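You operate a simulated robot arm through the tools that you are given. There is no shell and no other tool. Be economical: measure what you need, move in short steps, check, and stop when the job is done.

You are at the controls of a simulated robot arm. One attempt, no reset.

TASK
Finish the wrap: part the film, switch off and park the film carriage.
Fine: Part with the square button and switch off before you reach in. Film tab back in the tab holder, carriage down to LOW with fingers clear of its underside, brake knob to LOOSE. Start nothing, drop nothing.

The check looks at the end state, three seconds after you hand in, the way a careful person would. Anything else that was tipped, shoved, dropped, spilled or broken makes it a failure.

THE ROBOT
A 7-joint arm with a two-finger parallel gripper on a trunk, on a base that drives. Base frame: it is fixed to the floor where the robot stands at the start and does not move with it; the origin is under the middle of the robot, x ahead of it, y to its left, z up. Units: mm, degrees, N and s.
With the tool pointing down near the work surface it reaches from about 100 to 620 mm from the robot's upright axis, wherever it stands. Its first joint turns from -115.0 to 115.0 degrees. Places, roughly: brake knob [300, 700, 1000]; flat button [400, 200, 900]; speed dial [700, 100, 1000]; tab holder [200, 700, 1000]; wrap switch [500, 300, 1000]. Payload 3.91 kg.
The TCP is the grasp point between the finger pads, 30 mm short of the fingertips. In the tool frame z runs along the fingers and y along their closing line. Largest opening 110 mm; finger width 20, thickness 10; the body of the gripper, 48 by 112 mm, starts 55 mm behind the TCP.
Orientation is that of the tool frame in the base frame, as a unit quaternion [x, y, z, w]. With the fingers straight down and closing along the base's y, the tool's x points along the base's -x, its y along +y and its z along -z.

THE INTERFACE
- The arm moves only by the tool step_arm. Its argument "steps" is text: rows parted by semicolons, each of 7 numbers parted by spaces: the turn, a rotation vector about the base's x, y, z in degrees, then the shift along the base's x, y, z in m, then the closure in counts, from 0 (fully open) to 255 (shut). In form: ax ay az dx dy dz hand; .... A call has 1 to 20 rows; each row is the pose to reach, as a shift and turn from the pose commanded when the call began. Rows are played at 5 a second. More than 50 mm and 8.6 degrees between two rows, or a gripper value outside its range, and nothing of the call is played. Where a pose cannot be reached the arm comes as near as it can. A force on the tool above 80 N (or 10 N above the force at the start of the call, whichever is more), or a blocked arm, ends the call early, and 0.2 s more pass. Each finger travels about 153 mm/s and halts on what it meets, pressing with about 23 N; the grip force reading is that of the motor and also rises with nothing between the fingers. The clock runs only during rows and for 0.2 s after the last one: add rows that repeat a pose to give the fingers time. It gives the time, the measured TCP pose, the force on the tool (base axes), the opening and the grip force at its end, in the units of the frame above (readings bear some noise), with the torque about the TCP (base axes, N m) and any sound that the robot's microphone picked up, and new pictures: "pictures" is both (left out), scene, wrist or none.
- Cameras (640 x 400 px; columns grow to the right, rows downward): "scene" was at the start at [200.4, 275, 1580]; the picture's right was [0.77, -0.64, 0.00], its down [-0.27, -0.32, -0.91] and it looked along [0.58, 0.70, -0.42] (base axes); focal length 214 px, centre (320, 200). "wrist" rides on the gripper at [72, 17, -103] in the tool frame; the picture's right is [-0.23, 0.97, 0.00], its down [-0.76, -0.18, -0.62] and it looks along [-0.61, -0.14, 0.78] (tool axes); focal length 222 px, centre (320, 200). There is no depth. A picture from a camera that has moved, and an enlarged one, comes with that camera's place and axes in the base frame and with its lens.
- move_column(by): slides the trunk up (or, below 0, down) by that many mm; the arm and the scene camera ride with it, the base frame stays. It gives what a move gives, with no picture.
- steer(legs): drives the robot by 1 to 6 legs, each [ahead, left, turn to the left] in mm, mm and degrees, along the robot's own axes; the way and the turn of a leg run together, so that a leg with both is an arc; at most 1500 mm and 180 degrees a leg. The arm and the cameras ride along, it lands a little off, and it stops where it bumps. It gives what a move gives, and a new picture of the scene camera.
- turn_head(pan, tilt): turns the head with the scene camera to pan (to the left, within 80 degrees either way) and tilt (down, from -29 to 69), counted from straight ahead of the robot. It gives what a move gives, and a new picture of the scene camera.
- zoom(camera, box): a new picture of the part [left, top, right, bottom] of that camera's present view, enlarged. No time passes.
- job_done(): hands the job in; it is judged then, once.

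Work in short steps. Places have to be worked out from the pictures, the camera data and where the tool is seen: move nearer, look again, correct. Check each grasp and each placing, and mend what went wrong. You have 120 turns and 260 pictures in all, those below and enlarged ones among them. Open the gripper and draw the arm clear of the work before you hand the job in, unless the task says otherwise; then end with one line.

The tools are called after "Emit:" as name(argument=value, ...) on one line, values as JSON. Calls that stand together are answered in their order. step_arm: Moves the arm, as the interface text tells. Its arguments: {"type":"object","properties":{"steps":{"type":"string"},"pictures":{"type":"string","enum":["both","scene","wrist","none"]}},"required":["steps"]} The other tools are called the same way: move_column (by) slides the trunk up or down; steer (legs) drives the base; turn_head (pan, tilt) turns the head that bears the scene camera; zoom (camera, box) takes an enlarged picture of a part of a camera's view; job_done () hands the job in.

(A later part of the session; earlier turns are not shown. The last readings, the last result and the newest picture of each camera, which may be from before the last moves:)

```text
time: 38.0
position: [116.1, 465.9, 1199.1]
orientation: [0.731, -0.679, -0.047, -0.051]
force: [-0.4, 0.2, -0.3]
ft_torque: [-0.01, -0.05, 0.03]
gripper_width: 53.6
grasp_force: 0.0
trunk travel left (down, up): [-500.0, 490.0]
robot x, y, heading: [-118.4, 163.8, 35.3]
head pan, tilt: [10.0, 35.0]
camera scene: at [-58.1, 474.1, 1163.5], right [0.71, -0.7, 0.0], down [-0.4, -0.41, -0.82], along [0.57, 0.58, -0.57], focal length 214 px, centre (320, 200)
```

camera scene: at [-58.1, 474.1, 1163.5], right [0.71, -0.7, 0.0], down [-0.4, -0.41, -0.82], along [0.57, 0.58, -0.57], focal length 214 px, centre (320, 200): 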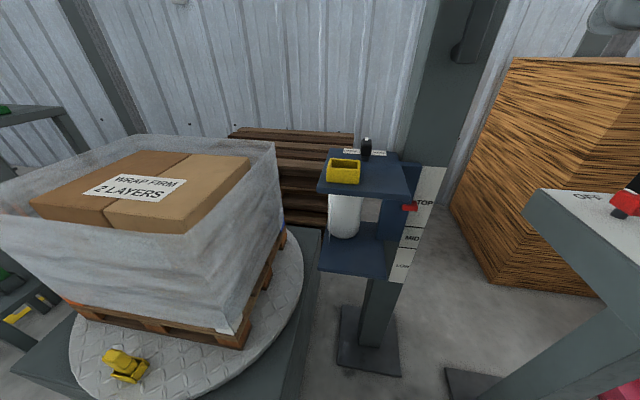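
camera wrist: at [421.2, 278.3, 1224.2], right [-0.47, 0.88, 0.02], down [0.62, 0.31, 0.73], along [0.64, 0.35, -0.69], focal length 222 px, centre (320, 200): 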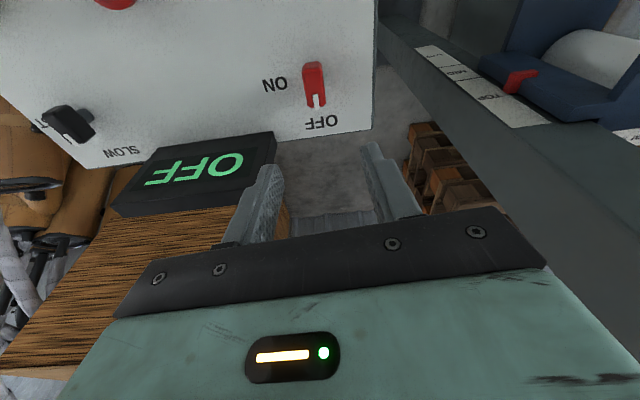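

Base landed well. Zoom on the roll and the load's right side to find the tab.

Emit:
zoom(camera="scene", box=[230, 130, 450, 290])

Emit:
zoom(camera="wrist", box=[0, 0, 640, 400])

```text
2.50 times, centred on (340, 210) of scene
camera zoom: at [-58.1, 474.1, 1163.5], right [0.71, -0.7, 0.0], down [-0.4, -0.41, -0.82], along [0.57, 0.58, -0.57], focal length 536 px, centre (270, 175)
```

zoom: 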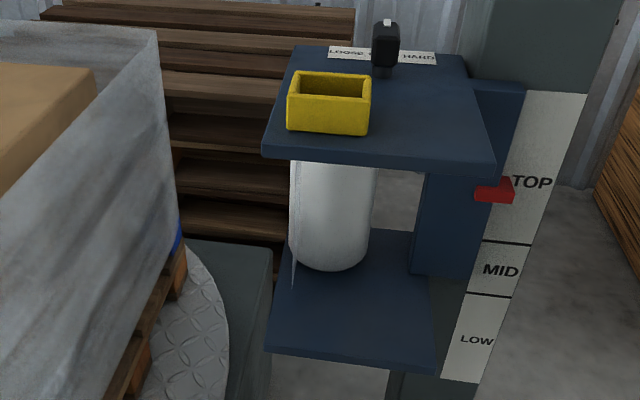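

```text
1.00 times, centred on (320, 200) of wrist
camera zoom: at [105.0, 378.2, 1290.8], right [-0.99, 0.15, 0.02], down [0.12, 0.68, 0.73], along [0.1, 0.72, -0.69], focal length 222 px, centre (320, 200)
```

zoom: 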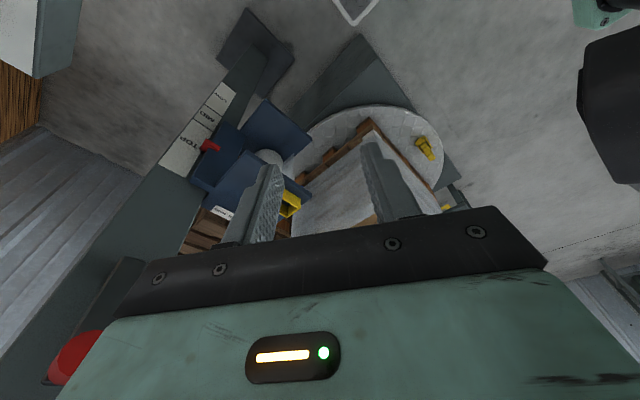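

I can see the film edge at the roll's left and something blue low on the load's far side. I'll drive into the pocket (left 45, ahead 150) so the wrist camera can look behind.

Emit:
steer(legs=[[0, 45, 0], [150, 0, 0]])

Emit:
zoom(camera="wrist", box=[120, 60, 460, 280])

```text
time: 39.9
position: [212.5, 586.4, 1199.3]
orientation: [0.729, -0.681, -0.048, -0.053]
force: [0.3, -0.6, 0.4]
ft_torque: [-0.01, -0.02, -0.01]
gripper_width: 53.7
grasp_force: 0.0
trunk travel left (down, up): [-500.0, 490.0]
robot x, y, heading: [-24.7, 282.8, 35.1]
head pan, tilt: [10.0, 35.0]
camera scene: at [37.9, 595.8, 1163.6], right [0.71, -0.71, 0.0], down [-0.4, -0.41, -0.82], along [0.58, 0.58, -0.57], focal length 214 px, centre (320, 200)
```

scene: 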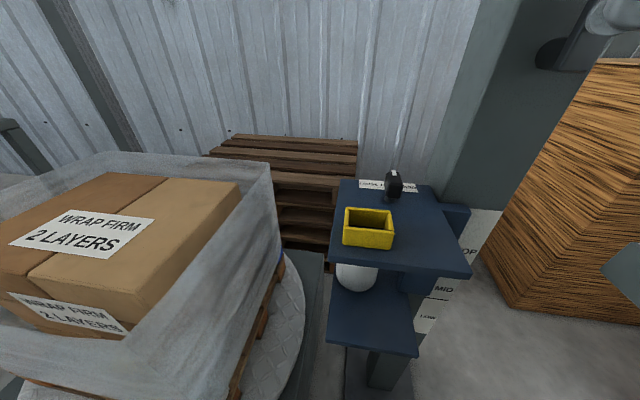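

```text
1.82 times, centred on (290, 170) of wrist
camera zoom: at [200.4, 499.0, 1290.8], right [-0.99, 0.16, 0.02], down [0.12, 0.68, 0.73], along [0.1, 0.72, -0.69], focal length 404 px, centre (374, 254)
```

zoom: 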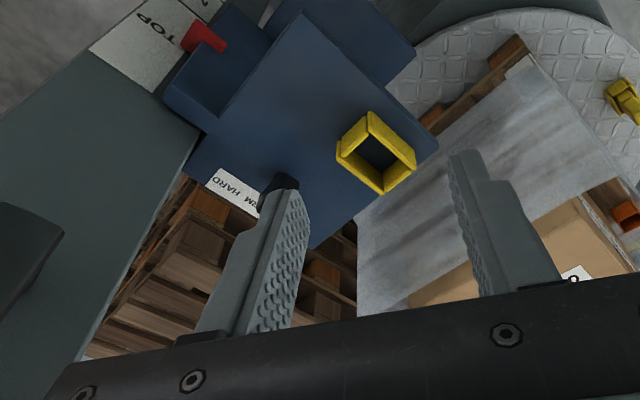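

Good position. Zoom in on the gap between load and carriage.

Emit:
zoom(camera="scene", box=[240, 200, 420, 370])

Emit:
turn_head(pan=35, tilt=50)

```text
2.35 times, centred on (330, 285) of scene
camera zoom: at [37.9, 595.8, 1163.6], right [0.71, -0.71, 0.0], down [-0.4, -0.41, -0.82], along [0.58, 0.58, -0.57], focal length 505 px, centre (296, 0)
```

zoom: 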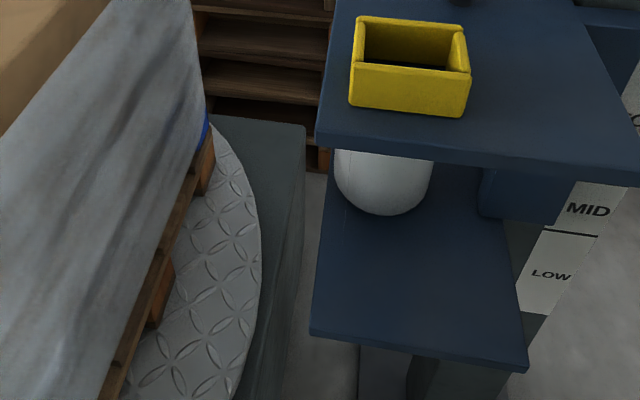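

```text
time: 40.8
position: [212.8, 586.1, 1199.7]
orientation: [0.729, -0.681, -0.048, -0.051]
force: [0.4, 0.0, 0.1]
ft_torque: [-0.02, 0.01, 0.0]
gripper_width: 53.8
grasp_force: 0.0
trunk travel left (down, up): [-500.0, 490.0]
robot x, y, heading: [-24.3, 285.7, 35.1]
head pan, tilt: [35.0, 50.0]
camera scene: at [2.0, 605.8, 1141.9], right [0.94, -0.34, 0.0], down [-0.26, -0.72, -0.64], along [0.22, 0.6, -0.77], focal length 214 px, centre (320, 200)
```

scene: 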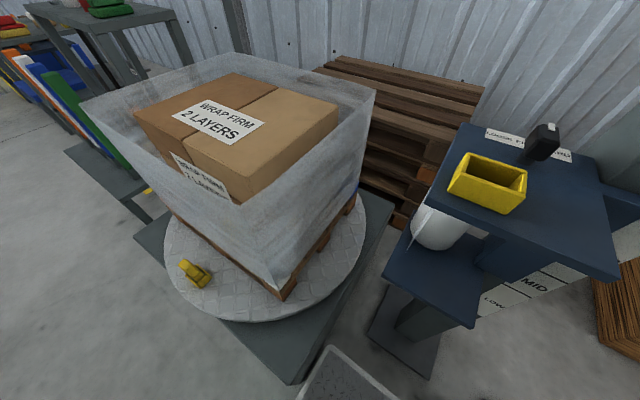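

No tab visible yet. I'll bring the wrist camera over the plate, yawed to look across toward the load's near face and the roll's load side.

Emit:
step_arm(steps="0 0 8 0.008 0.02 0.01 130; 0 0 16 0.016 0.04 0.02 130; 0 0 24 0.024 0.06 0.02 130; 0 0 32 0.032 0.08 0.02 130; 0 0 40 0.04 0.1 0.02 130; 0 0 43 0.04 0.1 0.02 130; 0 0 43 0.04 0.1 0.02 130")

```text
time: 42.4
position: [252.6, 687.2, 1220.0]
orientation: [0.928, -0.365, -0.065, -0.031]
force: [-0.1, 0.2, -0.3]
ft_torque: [-0.01, 0.01, -0.01]
gripper_width: 54.0
grasp_force: 0.0
trunk travel left (down, up): [-500.0, 490.0]
robot x, y, heading: [-20.7, 284.2, 35.2]
head pan, tilt: [35.0, 50.0]
camera scene: at [1.9, 605.8, 1141.9], right [0.94, -0.34, 0.0], down [-0.26, -0.72, -0.64], along [0.22, 0.6, -0.77], focal length 214 px, centre (320, 200)
camera wrist: at [302.8, 615.1, 1310.6], right [-0.83, -0.56, 0.02], down [-0.37, 0.58, 0.73], along [-0.42, 0.59, -0.69], focal length 222 px, centre (320, 200)
```

scene: 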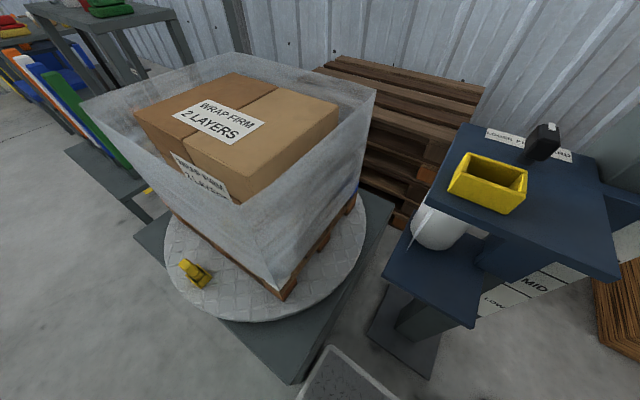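
wrist: 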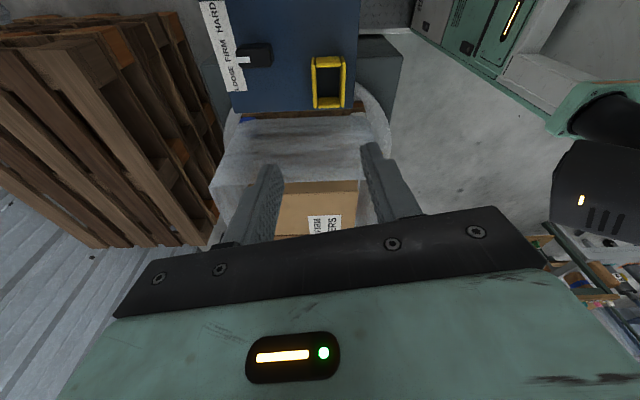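

A blue item shows by the plate edge at (247,118). Zoom there and on the knob.

Emit:
zoom(camera="wrist", box=[190, 0, 400, 130])

Emit:
zoom(camera="wrist", box=[200, 90, 300, 160])

Emit:
zoom(camera="scene", box=[380, 110, 600, 280])

```text
3.05 times, centred on (295, 65) of wrist
camera zoom: at [302.8, 615.1, 1310.6], right [-0.83, -0.56, 0.02], down [-0.37, 0.58, 0.73], along [-0.42, 0.59, -0.69], focal length 677 px, centre (396, 611)
```

zoom: 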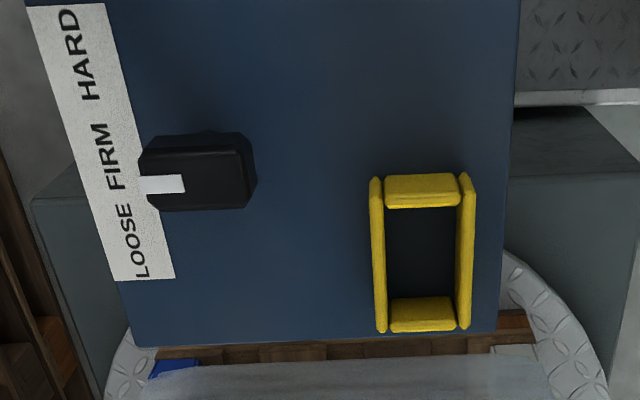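

```text
5.71 times, centred on (250, 125) of wrist
camera zoom: at [302.8, 615.1, 1310.6], right [-0.83, -0.56, 0.02], down [-0.37, 0.58, 0.73], along [-0.42, 0.59, -0.69], focal length 1269 px, centre (720, 629)
```

zoom: 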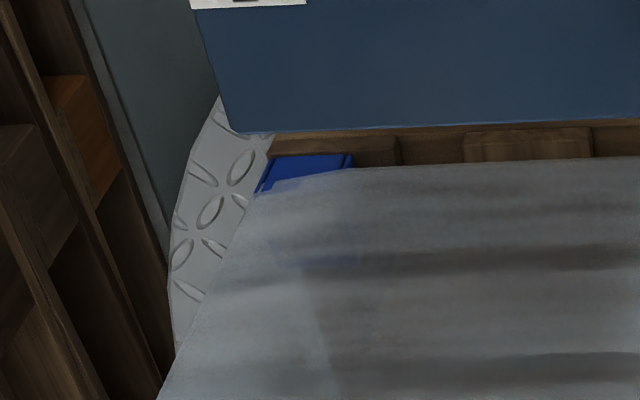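

```text
2.35 times, centred on (490, 195) of scene
camera zoom: at [1.9, 605.8, 1141.9], right [0.94, -0.34, 0.0], down [-0.26, -0.72, -0.64], along [0.22, 0.6, -0.77], focal length 505 px, centre (-80, 212)
```

zoom: 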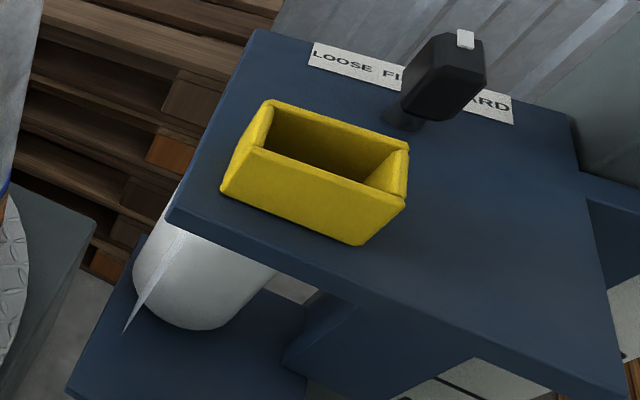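

The blue thing is under the load's film (part of the load). A film tail hangs at the roll on the load side; I need a lower viewpoint. Retract the arm to the right, then lower the trunk so the head can look under the top plate.

Emit:
step_arm(steps="0 0 -8 0 -0.045 0 130; 0 0 -16 -0.002 -0.09 0 130; 0 0 -24 -0.004 -0.135 0 130; 0 0 -32 -0.006 -0.18 0 130; 0 0 -40 -0.008 -0.225 0 130; 0 0 -43 -0.01 -0.265 -0.01 130; 0 0 -43 -0.013 -0.278 -0.01 130; 0 0 -43 -0.013 -0.278 -0.01 130", pictures="none")

Emit:
move_column(by=-250)

Emit:
turn_head(pan=0, tilt=20)

Emit:
zoom(camera="scene", box=[160, 80, 480, 320])

```text
time: 43.5
position: [260.5, 598.5, 1151.1]
orientation: [0.802, -0.594, -0.057, -0.038]
force: [-26.3, 32.4, 3.5]
ft_torque: [-3.27, -2.83, 1.62]
gripper_width: 53.9
grasp_force: 0.1
out of reach, approached as far as the arm can: row 3, 4, 5
trunk travel left (down, up): [-500.0, 490.0]
robot x, y, heading: [-20.3, 290.6, 35.2]
head pan, tilt: [35.0, 50.0]
stopped in row 5: the force on the tool passed its limit (the readings are from after the stop); the commanded pose is now the measured one
```

```text
time: 46.0
position: [265.3, 594.6, 901.8]
orientation: [0.799, -0.598, -0.056, -0.037]
force: [-0.1, 0.0, 0.4]
ft_torque: [0.0, 0.03, -0.03]
gripper_width: 54.1
grasp_force: 0.0
trunk travel left (down, up): [-250.0, 740.0]
robot x, y, heading: [-22.0, 284.3, 35.4]
head pan, tilt: [35.0, 50.0]
```

```text
time: 47.1
position: [264.2, 594.8, 903.1]
orientation: [0.798, -0.598, -0.056, -0.038]
force: [0.4, -0.3, 0.1]
ft_torque: [0.02, -0.01, 0.01]
gripper_width: 54.2
grasp_force: 0.0
trunk travel left (down, up): [-250.0, 740.0]
robot x, y, heading: [-21.6, 287.6, 35.3]
head pan, tilt: [0.0, 20.0]
camera scene: at [51.0, 587.4, 937.4], right [0.58, -0.82, 0.0], down [-0.28, -0.2, -0.94], along [0.77, 0.54, -0.34], focal length 214 px, centre (320, 200)
```

scene: 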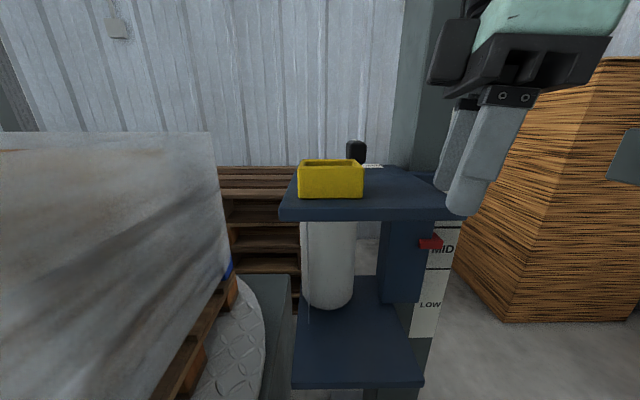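

```text
1.67 times, centred on (320, 200) of scene
camera zoom: at [51.0, 587.4, 937.4], right [0.58, -0.82, 0.0], down [-0.28, -0.2, -0.94], along [0.77, 0.54, -0.34], focal length 358 px, centre (320, 200)
```

zoom: 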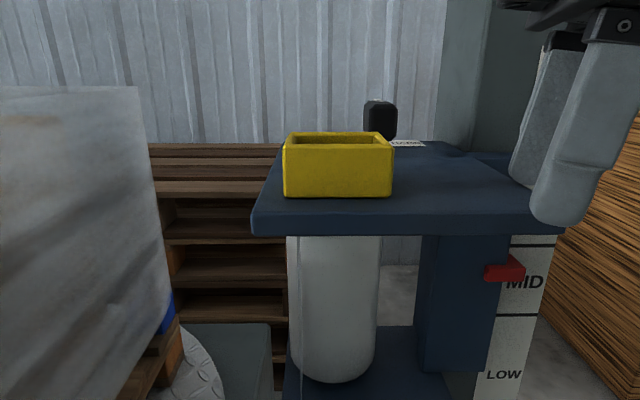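

I must note: the retraction stopped early, and lowering the trunk then pushed the carriage's top plate down with the fingertips—the pointer went from TOP to about MID; nothing else seems disturbed and it holds there. I'll lift the fingers off and retract right, one call at a time.

Emit:
step_arm(steps="0 0 0 0 0 0.03 130; 0 0 0 0 0 0.06 130; 0 0 0 -0.005 -0.03 0.08 130; 0 0 0 -0.01 -0.07 0.08 130; 0 0 0 -0.015 -0.11 0.08 130; 0 0 0 -0.02 -0.15 0.08 130; 0 0 0 -0.025 -0.186 0.08 130; 0 0 0 -0.025 -0.186 0.08 130")

```text
time: 48.9
position: [261.8, 568.2, 980.6]
orientation: [0.799, -0.598, -0.056, -0.038]
force: [-0.4, 0.1, -0.1]
ft_torque: [-0.02, -0.03, -0.01]
gripper_width: 54.0
grasp_force: 0.0
out of reach, approached as far as the arm can: row 3, 4, 5, 6, 7, 8
trunk travel left (down, up): [-250.0, 740.0]
robot x, y, heading: [-21.8, 286.0, 35.3]
head pan, tilt: [0.0, 20.0]
camera scene: at [51.0, 587.3, 937.4], right [0.58, -0.82, 0.0], down [-0.28, -0.2, -0.94], along [0.77, 0.54, -0.34], focal length 214 px, centre (320, 200)
camera wrist: at [269.9, 481.5, 1073.6], right [-1.0, -0.06, 0.04], down [-0.01, 0.7, 0.72], along [-0.07, 0.72, -0.69], focal length 222 px, centre (320, 200)
```

scene: 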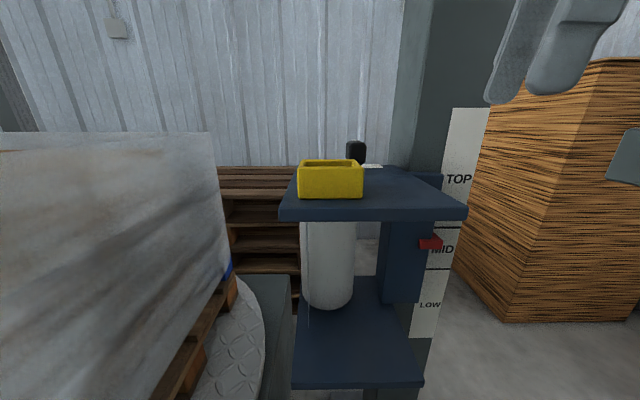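
wrist: 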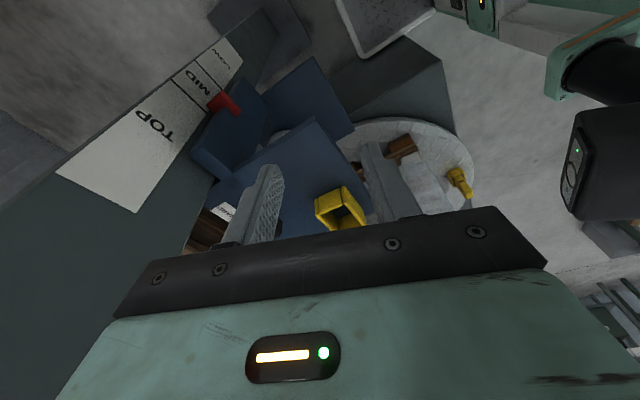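

Carriage sits near MID. Zoom in on the roll for the film tail.

Emit:
zoom(camera="scene", box=[270, 150, 400, 350])

Emit:
turn_head(pan=40, tilt=20)

```text
2.00 times, centred on (335, 250) of scene
camera zoom: at [51.0, 587.3, 937.4], right [0.58, -0.82, 0.0], down [-0.28, -0.2, -0.94], along [0.77, 0.54, -0.34], focal length 429 px, centre (290, 100)
```

zoom: 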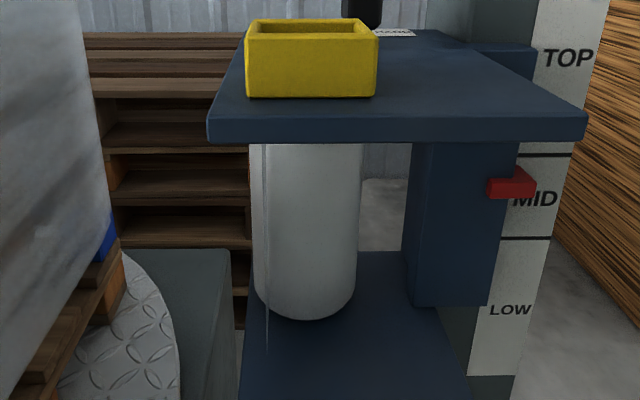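

```text
time: 49.9
position: [261.2, 568.8, 981.3]
orientation: [0.799, -0.598, -0.057, -0.037]
force: [-0.4, -0.2, 0.4]
ft_torque: [-0.01, -0.02, -0.02]
gripper_width: 53.7
grasp_force: 0.1
trunk travel left (down, up): [-250.0, 740.0]
robot x, y, heading: [-24.5, 286.3, 35.0]
head pan, tilt: [40.0, 20.0]
camera scene: at [-1.2, 623.6, 937.5], right [0.97, -0.26, 0.0], down [-0.09, -0.33, -0.94], along [0.24, 0.91, -0.34], focal length 214 px, centre (320, 200)
```

scene: 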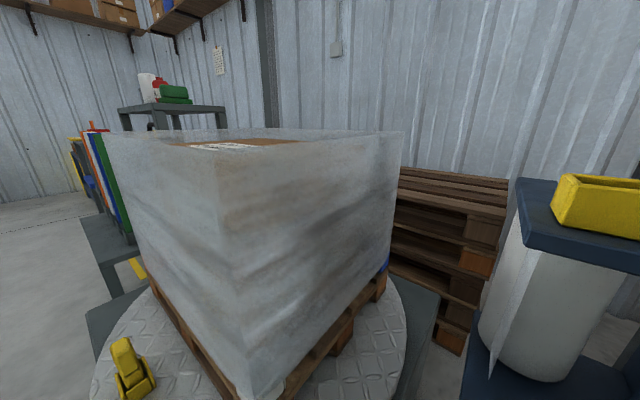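

A film flap comes off the roll. Zoom on it.

Emit:
zoom(camera="scene", box=[450, 160, 640, 400])

```text
1.67 times, centred on (545, 280) of scene
camera zoom: at [-1.2, 623.6, 937.5], right [0.97, -0.26, 0.0], down [-0.09, -0.33, -0.94], along [0.24, 0.91, -0.34], focal length 358 px, centre (-55, 67)
```

zoom: 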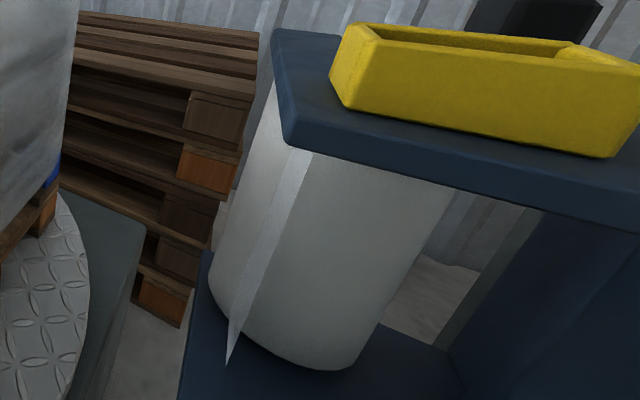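

The flap is edge-on from here and the robot's head is on that side. I'll raise the trunk, back out, turn 60° more to the left (head then away from the carriage) and come back in.

Emit:
move_column(by=300)

Emit:
steer(legs=[[-85, -47, 0], [0, 0, 60]])

Emit:
turn_head(pan=-40, tilt=60)

```text
time: 52.9
position: [262.8, 568.7, 1266.9]
orientation: [0.798, -0.599, -0.057, -0.037]
force: [-0.4, 0.1, -1.0]
ft_torque: [0.0, -0.05, -0.01]
gripper_width: 53.6
grasp_force: 0.0
trunk travel left (down, up): [-550.0, 440.0]
robot x, y, heading: [-23.9, 282.6, 35.2]
head pan, tilt: [40.0, 20.0]
```

```text
time: 56.7
position: [-163.0, 588.1, 1280.8]
orientation: [0.99, -0.126, -0.067, -0.006]
force: [0.0, -0.1, 0.4]
ft_torque: [0.0, 0.02, 0.0]
gripper_width: 54.0
grasp_force: 0.0
trunk travel left (down, up): [-550.0, 440.0]
robot x, y, heading: [-63.6, 198.8, 94.5]
head pan, tilt: [40.0, 20.0]
camera scene: at [-346.2, 390.4, 1237.4], right [0.71, 0.7, 0.0], down [0.24, -0.24, -0.94], along [-0.66, 0.67, -0.34], focal length 214 px, centre (320, 200)
```

scene: 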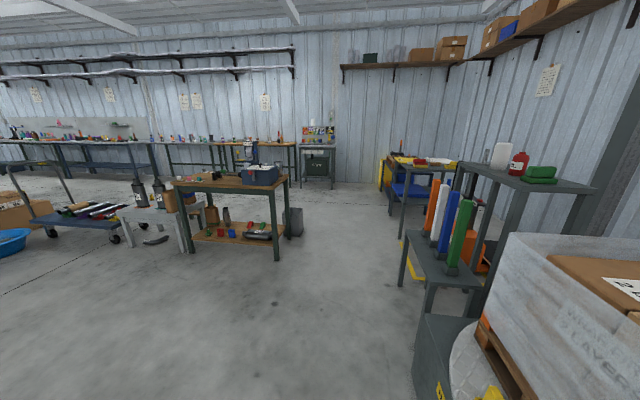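

```text
time: 58.2
position: [-163.2, 587.8, 1281.1]
orientation: [0.99, -0.126, -0.067, -0.005]
force: [0.0, 0.5, -0.4]
ft_torque: [0.0, -0.02, -0.01]
gripper_width: 53.9
grasp_force: 0.0
trunk travel left (down, up): [-550.0, 440.0]
robot x, y, heading: [-62.0, 196.9, 94.5]
head pan, tilt: [-40.0, 60.0]
camera scene: at [-242.3, 378.3, 1179.3], right [0.81, -0.58, 0.0], down [-0.5, -0.71, -0.5], along [0.29, 0.41, -0.87], focal length 214 px, centre (320, 200)
```

scene: 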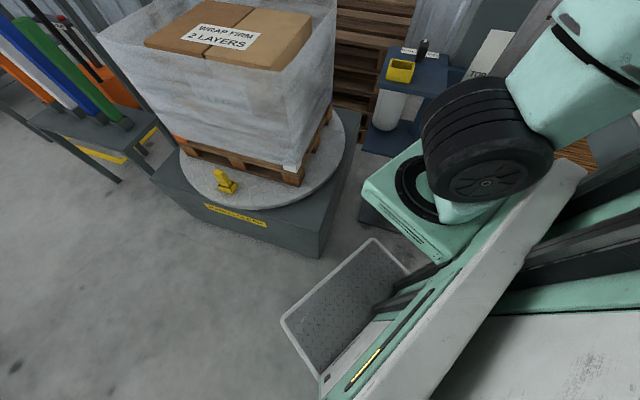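

Clear rotation. Now come in: ahead 78, right 36.

Emit:
steer(legs=[[78, -36, 0]])

```text
time: 59.3
position: [-135.8, 666.7, 1281.1]
orientation: [0.99, -0.123, -0.067, -0.004]
force: [0.6, 0.7, -0.5]
ft_torque: [-0.01, 0.01, 0.02]
gripper_width: 54.0
grasp_force: 0.0
trunk travel left (down, up): [-550.0, 440.0]
robot x, y, heading: [-36.4, 280.7, 94.9]
head pan, tilt: [-40.0, 60.0]
camera scene: at [-212.9, 456.7, 1179.3], right [0.82, -0.58, 0.0], down [-0.5, -0.71, -0.5], along [0.29, 0.41, -0.87], focal length 214 px, centre (320, 200)
```

scene: 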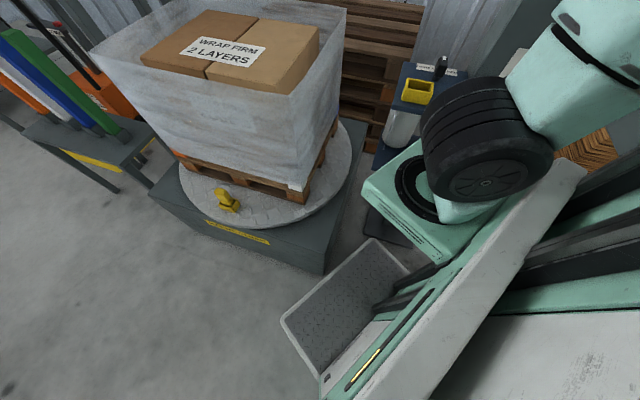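

Now yaw the tool (+49°) and shift toward the carriage's front-left, still high, in preparation for a horizontal approach under the top plate.

Emit:
step_arm(steps="0 0 8 0.03 -0.005 0 130; 0 0 16 0.06 -0.01 0 130; 0 0 24 0.09 -0.015 0 130; 0 0 32 0.12 -0.02 0 130; 0 0 40 0.15 -0.025 0 130; 0 0 48 0.18 -0.027 0 130; 0 0 49 0.196 -0.027 0 130; 0 0 49 0.196 -0.027 0 130", pictures="none")

```text
time: 61.1
position: [39.2, 749.6, 1228.6]
orientation: [0.952, 0.297, -0.062, 0.023]
force: [-0.3, -0.4, 0.1]
ft_torque: [-0.04, 0.0, 0.02]
gripper_width: 54.0
grasp_force: 0.1
out of reach, approached as far as the arm can: row 1, 2, 3, 4, 5, 6, 7, 8
trunk travel left (down, up): [-550.0, 440.0]
robot x, y, heading: [-35.4, 280.8, 94.7]
head pan, tilt: [-40.0, 60.0]
```

The arm is too high relative to the trunk. Raise the trunk 200 and lower the arm equally, to a friendlier configuration.

Emit:
move_column(by=200)

Emit:
step_arm(steps="0 0 0 0 -0.02 -0.045 130; 0 0 0 0 -0.03 -0.09 130; 0 0 0 0 -0.05 -0.135 130; 0 0 0 0 -0.07 -0.18 130; 0 0 0 0 -0.09 -0.22 130; 0 0 0 0 -0.1 -0.25 130; 0 0 0 0 -0.1 -0.25 130", pictures="scene")

```text
time: 63.3
position: [39.1, 749.2, 1430.4]
orientation: [0.952, 0.299, -0.062, 0.023]
force: [0.4, -0.1, 0.0]
ft_torque: [0.0, 0.02, 0.01]
gripper_width: 53.9
grasp_force: 0.0
trunk travel left (down, up): [-750.0, 240.0]
robot x, y, heading: [-34.7, 280.6, 95.0]
head pan, tilt: [-40.0, 60.0]
```

```text
time: 64.9
position: [33.7, 696.5, 1164.5]
orientation: [0.952, 0.299, -0.063, 0.026]
force: [0.0, -0.6, -0.1]
ft_torque: [0.05, 0.02, 0.02]
gripper_width: 54.0
grasp_force: 0.0
out of reach, approached as far as the arm can: row 1, 2, 3, 4, 5, 6, 7
trunk travel left (down, up): [-750.0, 240.0]
robot x, y, heading: [-35.2, 276.5, 94.6]
head pan, tilt: [-40.0, 60.0]
camera scene: at [-213.1, 456.7, 1379.3], right [0.82, -0.58, 0.0], down [-0.5, -0.71, -0.5], along [0.29, 0.41, -0.87], focal length 214 px, centre (320, 200)
```

scene: 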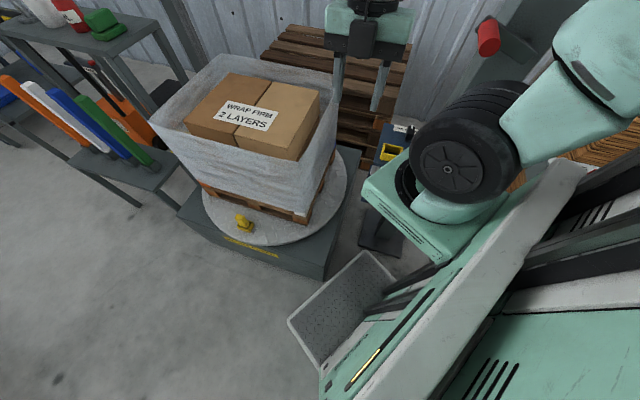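

The arm's upright axis is evidently ~200 mm ahead of the base centre, so I'm too close. Shift the robot left 180 and back 55 to have room for a horizontal approach.

Emit:
steer(legs=[[-55, 180, 0]])

Emit:
step_arm(steps="0 0 0 0.03 0.02 0 130; 0 0 0 0.07 0.03 0 130; 0 0 0 0.11 0.03 0 130; 0 0 0 0.15 0.03 0 130; 0 0 0 0.18 0.03 0 130; 0 0 0 0.18 0.03 0 130")

```text
time: 66.4
position: [-147.4, 626.6, 1163.4]
orientation: [0.952, 0.297, -0.064, 0.026]
force: [0.6, -0.1, -0.3]
ft_torque: [0.04, -0.01, 0.01]
gripper_width: 53.9
grasp_force: 0.0
trunk travel left (down, up): [-750.0, 240.0]
robot x, y, heading: [-213.2, 210.1, 94.5]
head pan, tilt: [-40.0, 60.0]
camera scene: at [-392.9, 387.5, 1379.3], right [0.81, -0.58, 0.0], down [-0.5, -0.71, -0.5], along [0.29, 0.41, -0.87], focal length 214 px, centre (320, 200)
```

scene: 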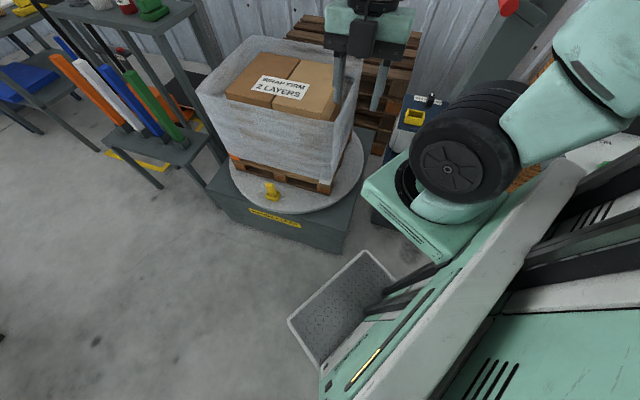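

```text
time: 67.8
position: [35.1, 659.2, 1161.7]
orientation: [0.952, 0.297, -0.063, 0.025]
force: [-0.3, -0.6, 0.5]
ft_torque: [-0.01, -0.01, 0.02]
gripper_width: 53.8
grasp_force: 0.0
trunk travel left (down, up): [-750.0, 240.0]
robot x, y, heading: [-215.6, 204.6, 94.6]
head pan, tilt: [-40.0, 60.0]
camera scene: at [-393.0, 387.4, 1379.3], right [0.81, -0.58, 0.0], down [-0.5, -0.71, -0.5], along [0.29, 0.41, -0.87], focal length 214 px, centre (320, 200)
camera wrist: at [115.0, 695.2, 1254.8], right [0.37, -0.93, 0.04], down [-0.66, -0.23, 0.72], along [-0.66, -0.29, -0.69], focal length 222 px, centre (320, 200)
```

scene: 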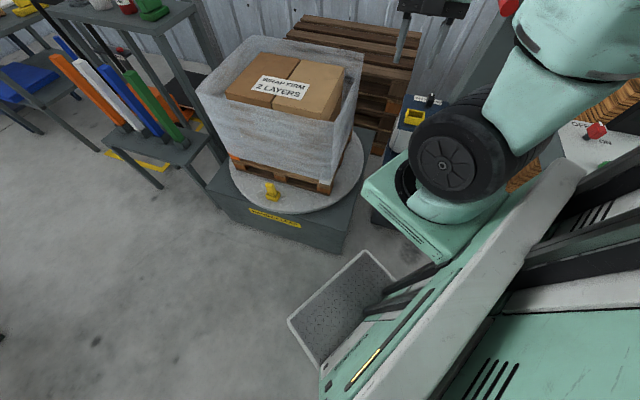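
wrist: 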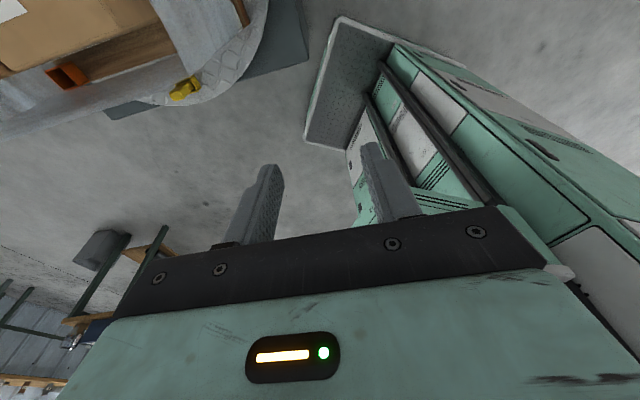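

Reachable now. Pitch the tool up 97° about the horizontal axis so the fingers point along heading 35° with the camera on top.

Emit:
step_arm(steps="4.64 -6.67 0 0 0 0 130; 9.28 -13.34 0 0 0 0 130; 13.92 -20.0 0 0 0 0 130; 18.56 -26.7 0 0 0 0 130; 23.2 -33.35 0 0 0 0 130; 27.84 -40.0 0 0 0 0 130; 32.5 -46.7 0 0 0 0 130; 37.1 -53.4 0 0 0 0 130; 41.8 -60 0 0 0 0 130; 46.4 -66.7 0 0 0 0 130; 51 -73.4 0 0 0 0 130; 55.7 -80 0 0 0 0 130; 55.7 -80 0 0 0 0 130")

```text
time: 70.6
position: [-25.0, 823.6, 1148.7]
orientation: [0.678, 0.209, 0.673, -0.211]
force: [-0.1, -1.1, -0.3]
ft_torque: [-0.01, 0.01, 0.01]
gripper_width: 53.8
grasp_force: 0.1
out of reach, approached as far as the arm can: row 4, 5, 6, 7, 8, 9, 10, 11, 12, 13
trunk travel left (down, up): [-750.0, 240.0]
robot x, y, heading: [-215.6, 205.1, 94.4]
head pan, tilt: [-40.0, 60.0]
camera scene: at [-393.0, 387.6, 1379.2], right [0.82, -0.58, 0.0], down [-0.5, -0.71, -0.5], along [0.29, 0.41, -0.87], focal length 214 px, centre (320, 200)
camera wrist: at [-100.1, 750.5, 1221.0], right [0.55, -0.8, -0.23], down [-0.62, -0.2, -0.76], along [0.56, 0.56, -0.61], focal length 222 px, centre (320, 200)
```

scene: 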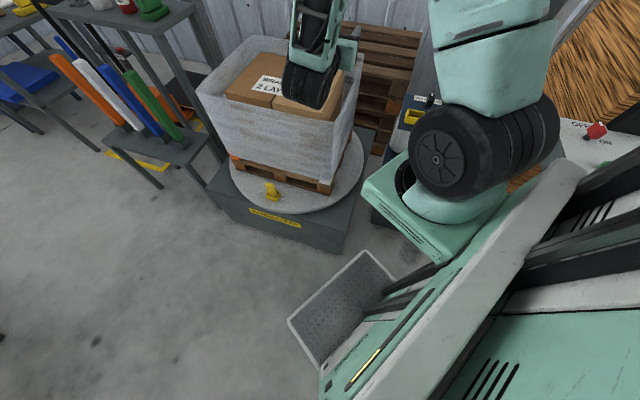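
wrist: 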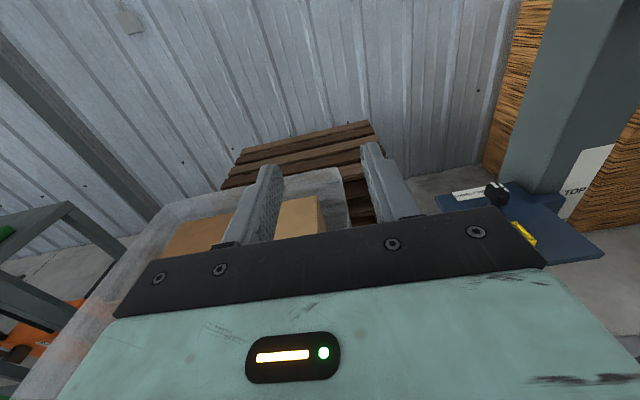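

The orientation is achieved (TCP drifted to (-25,824) because the earlier point was too close). Move toward the carriage front at the same height.

Emit:
step_arm(steps="0 0 0 0.04 -0.025 0 130; 0 0 0 0.08 -0.05 0 130; 0 0 0 0.11 -0.08 0 130; 0 0 0 0.14 -0.11 0 130; 0 0 0 0.165 -0.13 0 130; 0 0 0 0.165 -0.13 0 130")

```text
time: 72.0
position: [195.6, 795.2, 1132.0]
orientation: [0.678, 0.208, 0.674, -0.209]
force: [1.0, -0.2, 0.2]
ft_torque: [-0.03, 0.0, -0.02]
gripper_width: 54.0
grasp_force: 0.1
out of reach, approached as far as the arm can: row 1, 2, 3, 4, 5, 6
trunk travel left (down, up): [-750.0, 240.0]
robot x, y, heading: [-213.7, 208.6, 94.6]
head pan, tilt: [-40.0, 60.0]
camera scene: at [-393.0, 387.5, 1379.3], right [0.81, -0.58, 0.0], down [-0.5, -0.71, -0.5], along [0.29, 0.41, -0.87], focal length 214 px, centre (320, 200)
camera wrist: at [120.1, 722.9, 1204.6], right [0.55, -0.8, -0.23], down [-0.62, -0.2, -0.76], along [0.56, 0.56, -0.61], focal length 222 px, centre (320, 200)
```

scene: 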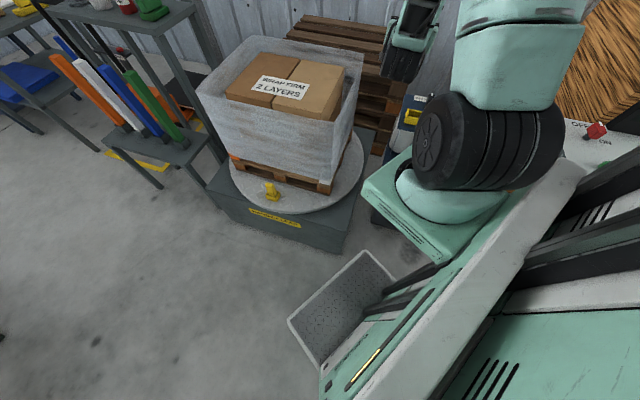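
wrist: 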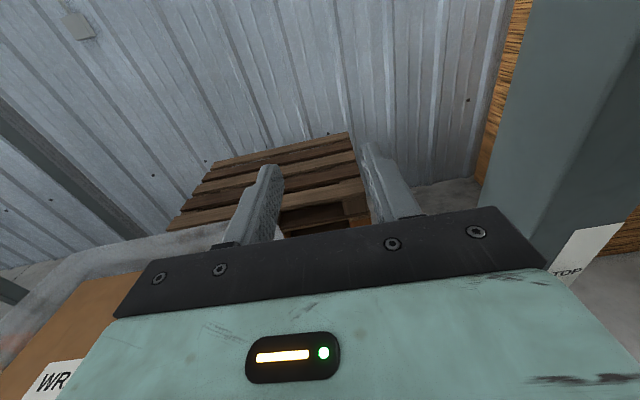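

Still inside the minimum radius for a horizontal tool; back the robot off another ~135 mm.

Emit:
steer(legs=[[-71, 116, 0]])

Emit:
step_arm(steps="0 0 0 0.0 -0.02 -0.02 130; 0 0 0 0.0 -0.03 -0.04 130; 0 0 0 0 -0.03 -0.04 130")

```text
time: 73.4
position: [83.1, 714.9, 1132.2]
orientation: [0.678, 0.207, 0.673, -0.209]
force: [-0.1, 0.3, 0.2]
ft_torque: [0.01, 0.0, -0.03]
gripper_width: 53.8
grasp_force: 0.1
trunk travel left (down, up): [-750.0, 240.0]
robot x, y, heading: [-326.6, 129.1, 94.9]
head pan, tilt: [-40.0, 60.0]
camera scene: at [-505.0, 306.3, 1379.3], right [0.82, -0.58, 0.0], down [-0.5, -0.71, -0.5], along [0.29, 0.41, -0.87], focal length 214 px, centre (320, 200)
```

scene: 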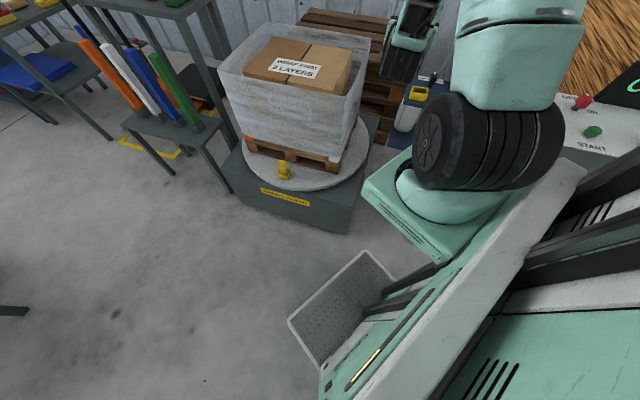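

```text
time: 74.2
position: [90.9, 696.4, 1085.9]
orientation: [0.678, 0.208, 0.674, -0.209]
force: [0.1, 0.2, 0.0]
ft_torque: [-0.02, 0.0, 0.0]
gripper_width: 53.9
grasp_force: 0.1
out of reach, approached as far as the arm can: row 1, 2, 3
trunk travel left (down, up): [-750.0, 240.0]
robot x, y, heading: [-328.9, 125.4, 94.6]
head pan, tilt: [-40.0, 60.0]
camera scene: at [-505.1, 306.2, 1379.3], right [0.82, -0.58, 0.0], down [-0.5, -0.71, -0.5], along [0.29, 0.41, -0.87], focal length 214 px, centre (320, 200)
camera wrist: at [16.2, 623.7, 1158.1], right [0.55, -0.8, -0.23], down [-0.62, -0.2, -0.76], along [0.56, 0.56, -0.61], focal length 222 px, centre (320, 200)
```

scene: 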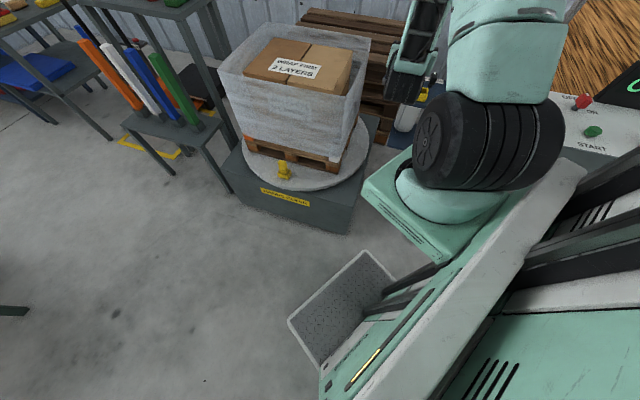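
wrist: 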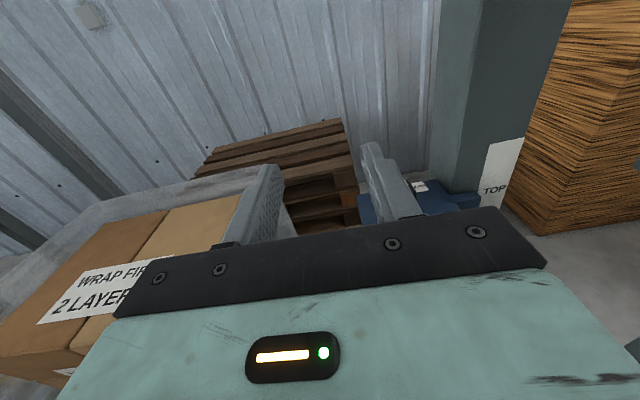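

TCP at u≈471, v≈519 — clear of both load and plates. Lower the trunk 280 to bring the camera to roll height.

Emit:
move_column(by=-280)

Emit:
step_arm(steps="0 0 0 0 0 0 130")

```text
time: 77.0
position: [91.0, 695.4, 804.2]
orientation: [0.678, 0.208, 0.673, -0.21]
force: [0.5, 0.3, 0.0]
ft_torque: [0.0, 0.01, 0.0]
gripper_width: 53.7
grasp_force: 0.1
trunk travel left (down, up): [-470.0, 520.0]
robot x, y, heading: [-329.0, 125.0, 94.6]
head pan, tilt: [-40.0, 60.0]
```

```text
time: 77.4
position: [90.5, 696.2, 805.7]
orientation: [0.678, 0.209, 0.673, -0.21]
force: [-0.1, -0.1, 0.2]
ft_torque: [-0.01, -0.02, -0.03]
gripper_width: 53.7
grasp_force: 0.1
trunk travel left (down, up): [-470.0, 520.0]
robot x, y, heading: [-326.9, 127.3, 94.5]
head pan, tilt: [-40.0, 60.0]
camera scene: at [-505.0, 306.2, 1099.3], right [0.82, -0.58, 0.0], down [-0.5, -0.71, -0.5], along [0.29, 0.41, -0.87], focal length 214 px, centre (320, 200)
camera wrist: at [16.3, 623.8, 878.3], right [0.55, -0.8, -0.23], down [-0.62, -0.2, -0.76], along [0.56, 0.56, -0.61], focal length 222 px, centre (320, 200)
```

scene: 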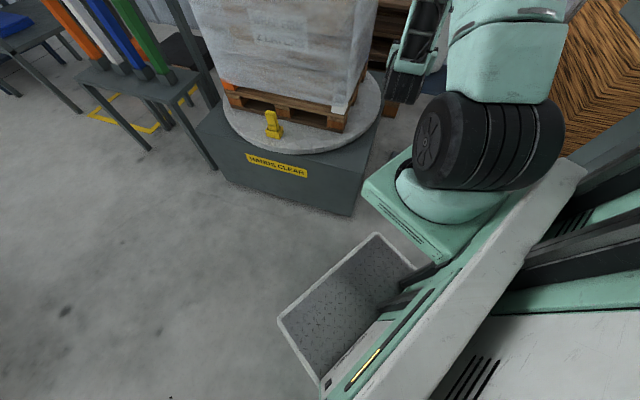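
wrist: 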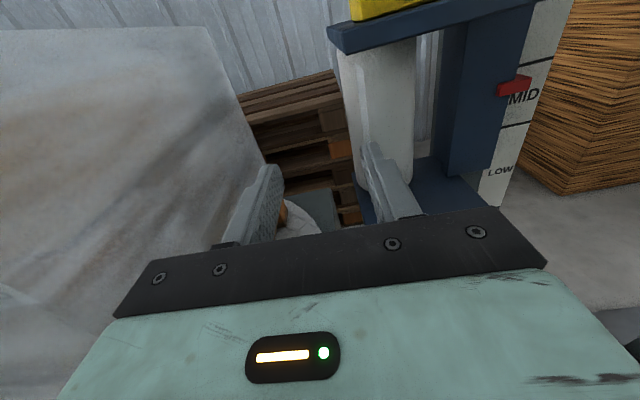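

Emit:
zoom(camera="wrist", box=[310, 0, 450, 220])

```text
1.82 times, centred on (380, 110) of wrist
camera zoom: at [16.3, 623.8, 878.3], right [0.55, -0.8, -0.23], down [-0.62, -0.2, -0.76], along [0.56, 0.56, -0.61], focal length 404 px, centre (211, 364)
```

zoom: 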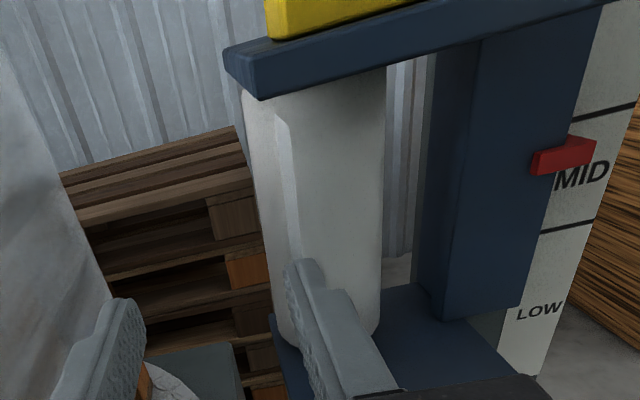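

A light vertical strip (the film tail) hangs on the roll's front. Move the tool 70 mm toward the load and yaw right 25° for a side view of it.

Emit:
step_arm(steps="0 0 -6 -0.01 0.015 -0.01 130; 0 0 -12 -0.02 0.03 -0.02 130; 0 0 -18 -0.03 0.045 -0.03 130; 0 0 -25 -0.04 0.057 -0.04 130; 0 0 -25 -0.04 0.057 -0.04 130", pictures="wrist")

Emit:
zoom(camera="wrist", box=[220, 0, 420, 220])

```text
time: 78.6
position: [49.9, 753.5, 766.5]
orientation: [0.707, 0.056, 0.703, -0.058]
force: [-0.7, 0.0, -0.1]
ft_torque: [0.0, 0.0, 0.0]
gripper_width: 53.8
grasp_force: 0.1
trunk travel left (down, up): [-470.0, 520.0]
robot x, y, heading: [-327.3, 127.8, 94.7]
head pan, tilt: [-40.0, 60.0]
camera wrist: at [-48.4, 720.6, 839.1], right [0.16, -0.96, -0.23], down [-0.65, 0.08, -0.76], along [0.74, 0.27, -0.61], focal length 222 px, centre (320, 200)
```

wrist: 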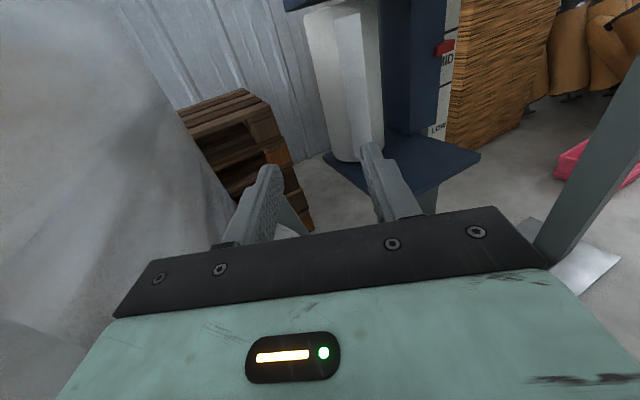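

```text
1.82 times, centred on (320, 110) of wrist
camera zoom: at [-48.4, 720.6, 839.1], right [0.16, -0.96, -0.23], down [-0.65, 0.08, -0.76], along [0.74, 0.27, -0.61], focal length 404 px, centre (320, 364)
```

zoom: 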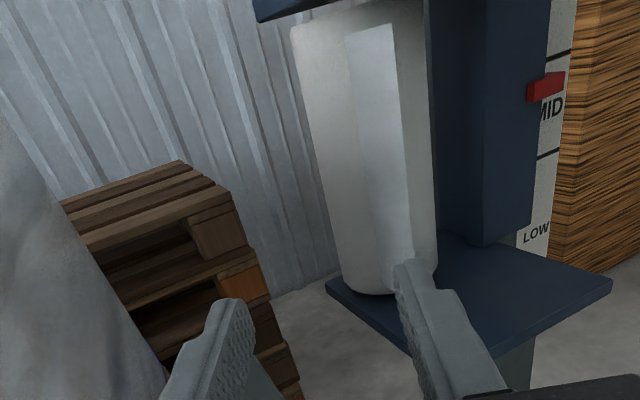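

Triangulating: film tail is a vertical strip, free edge at (224,728), z 671–836, running along heading ~33° to the roll (centre ≈ (318,757)). I'll return to heading 35° at a standoff in front of the free edge.

Emit:
step_arm(steps="0 0 6 0.02 -0.015 0 130; 0 0 12 0.045 -0.03 0 130; 0 0 18 0.07 -0.045 -0.005 130; 0 0 25 0.09 -0.06 -0.011 130; 0 0 25 0.109 -0.071 -0.011 130; 0 0 25 0.109 -0.071 -0.011 130", pictures="wrist")

Emit:
zoom(camera="wrist", box=[220, 0, 440, 220])

```text
time: 80.0
position: [161.0, 682.4, 754.6]
orientation: [0.678, 0.208, 0.674, -0.209]
force: [-0.4, 0.3, 0.3]
ft_torque: [0.05, 0.0, 0.02]
gripper_width: 53.9
grasp_force: 0.1
trunk travel left (down, up): [-470.0, 520.0]
robot x, y, heading: [-330.7, 126.7, 94.7]
head pan, tilt: [-40.0, 60.0]
camera wrist: at [85.9, 610.7, 826.3], right [0.55, -0.8, -0.23], down [-0.62, -0.21, -0.76], along [0.56, 0.56, -0.61], focal length 222 px, centre (320, 200)
```

wrist: 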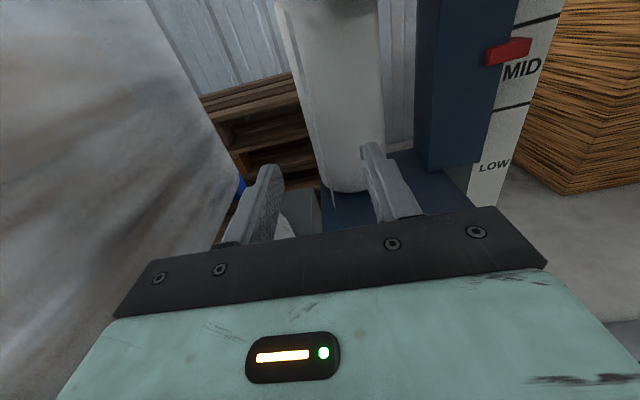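

```text
1.82 times, centred on (330, 110) of wrist
camera zoom: at [85.9, 610.7, 826.3], right [0.55, -0.8, -0.23], down [-0.62, -0.21, -0.76], along [0.56, 0.56, -0.61], focal length 404 px, centre (302, 364)
```

zoom: 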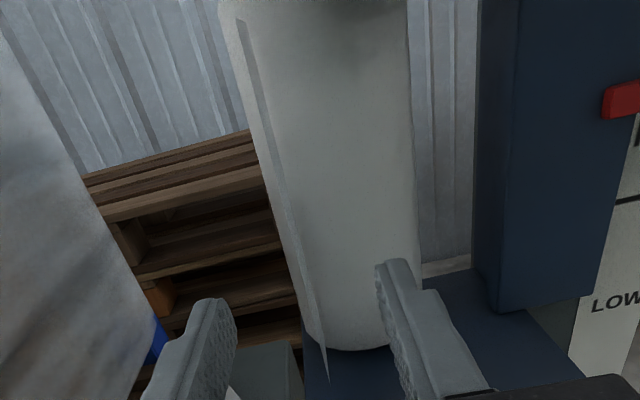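

Film edge lies centred between the fingers. Advance ~75 mm along heading 35°.

Emit:
step_arm(steps="0 0 0 0.02 0.014 0 130; 0 0 0 0.04 0.028 0 130; 0 0 0 0.061 0.044 0 130; 0 0 0 0.061 0.044 0 130", pictures="wrist")

Emit:
zoom(camera="wrist", box=[220, 60, 440, 240])

```text
time: 81.0
position: [220.8, 726.7, 754.5]
orientation: [0.678, 0.209, 0.673, -0.21]
force: [0.1, -0.1, 0.2]
ft_torque: [0.02, 0.0, -0.03]
gripper_width: 53.8
grasp_force: 0.0
trunk travel left (down, up): [-470.0, 520.0]
robot x, y, heading: [-323.6, 125.9, 94.5]
head pan, tilt: [-40.0, 60.0]
camera wrist: at [145.9, 654.8, 826.0], right [0.55, -0.8, -0.23], down [-0.62, -0.2, -0.76], along [0.56, 0.56, -0.61], focal length 222 px, centre (320, 200)
```

wrist: 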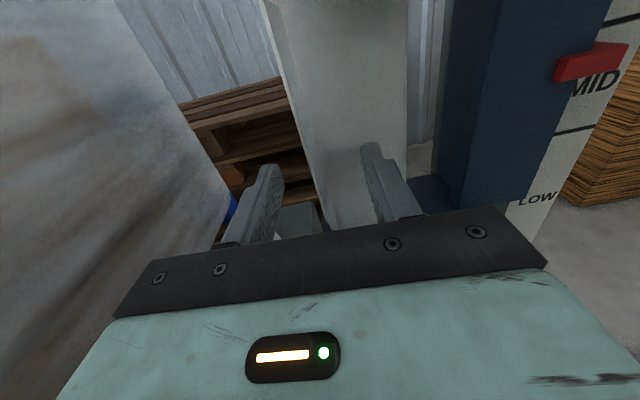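

```text
2.22 times, centred on (330, 150) of wrist
camera zoom: at [145.9, 654.8, 826.0], right [0.55, -0.8, -0.23], down [-0.62, -0.2, -0.76], along [0.56, 0.56, -0.61], focal length 494 px, centre (298, 311)
```

zoom: 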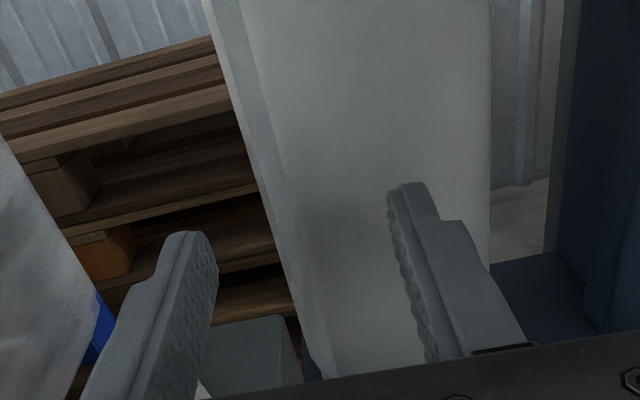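

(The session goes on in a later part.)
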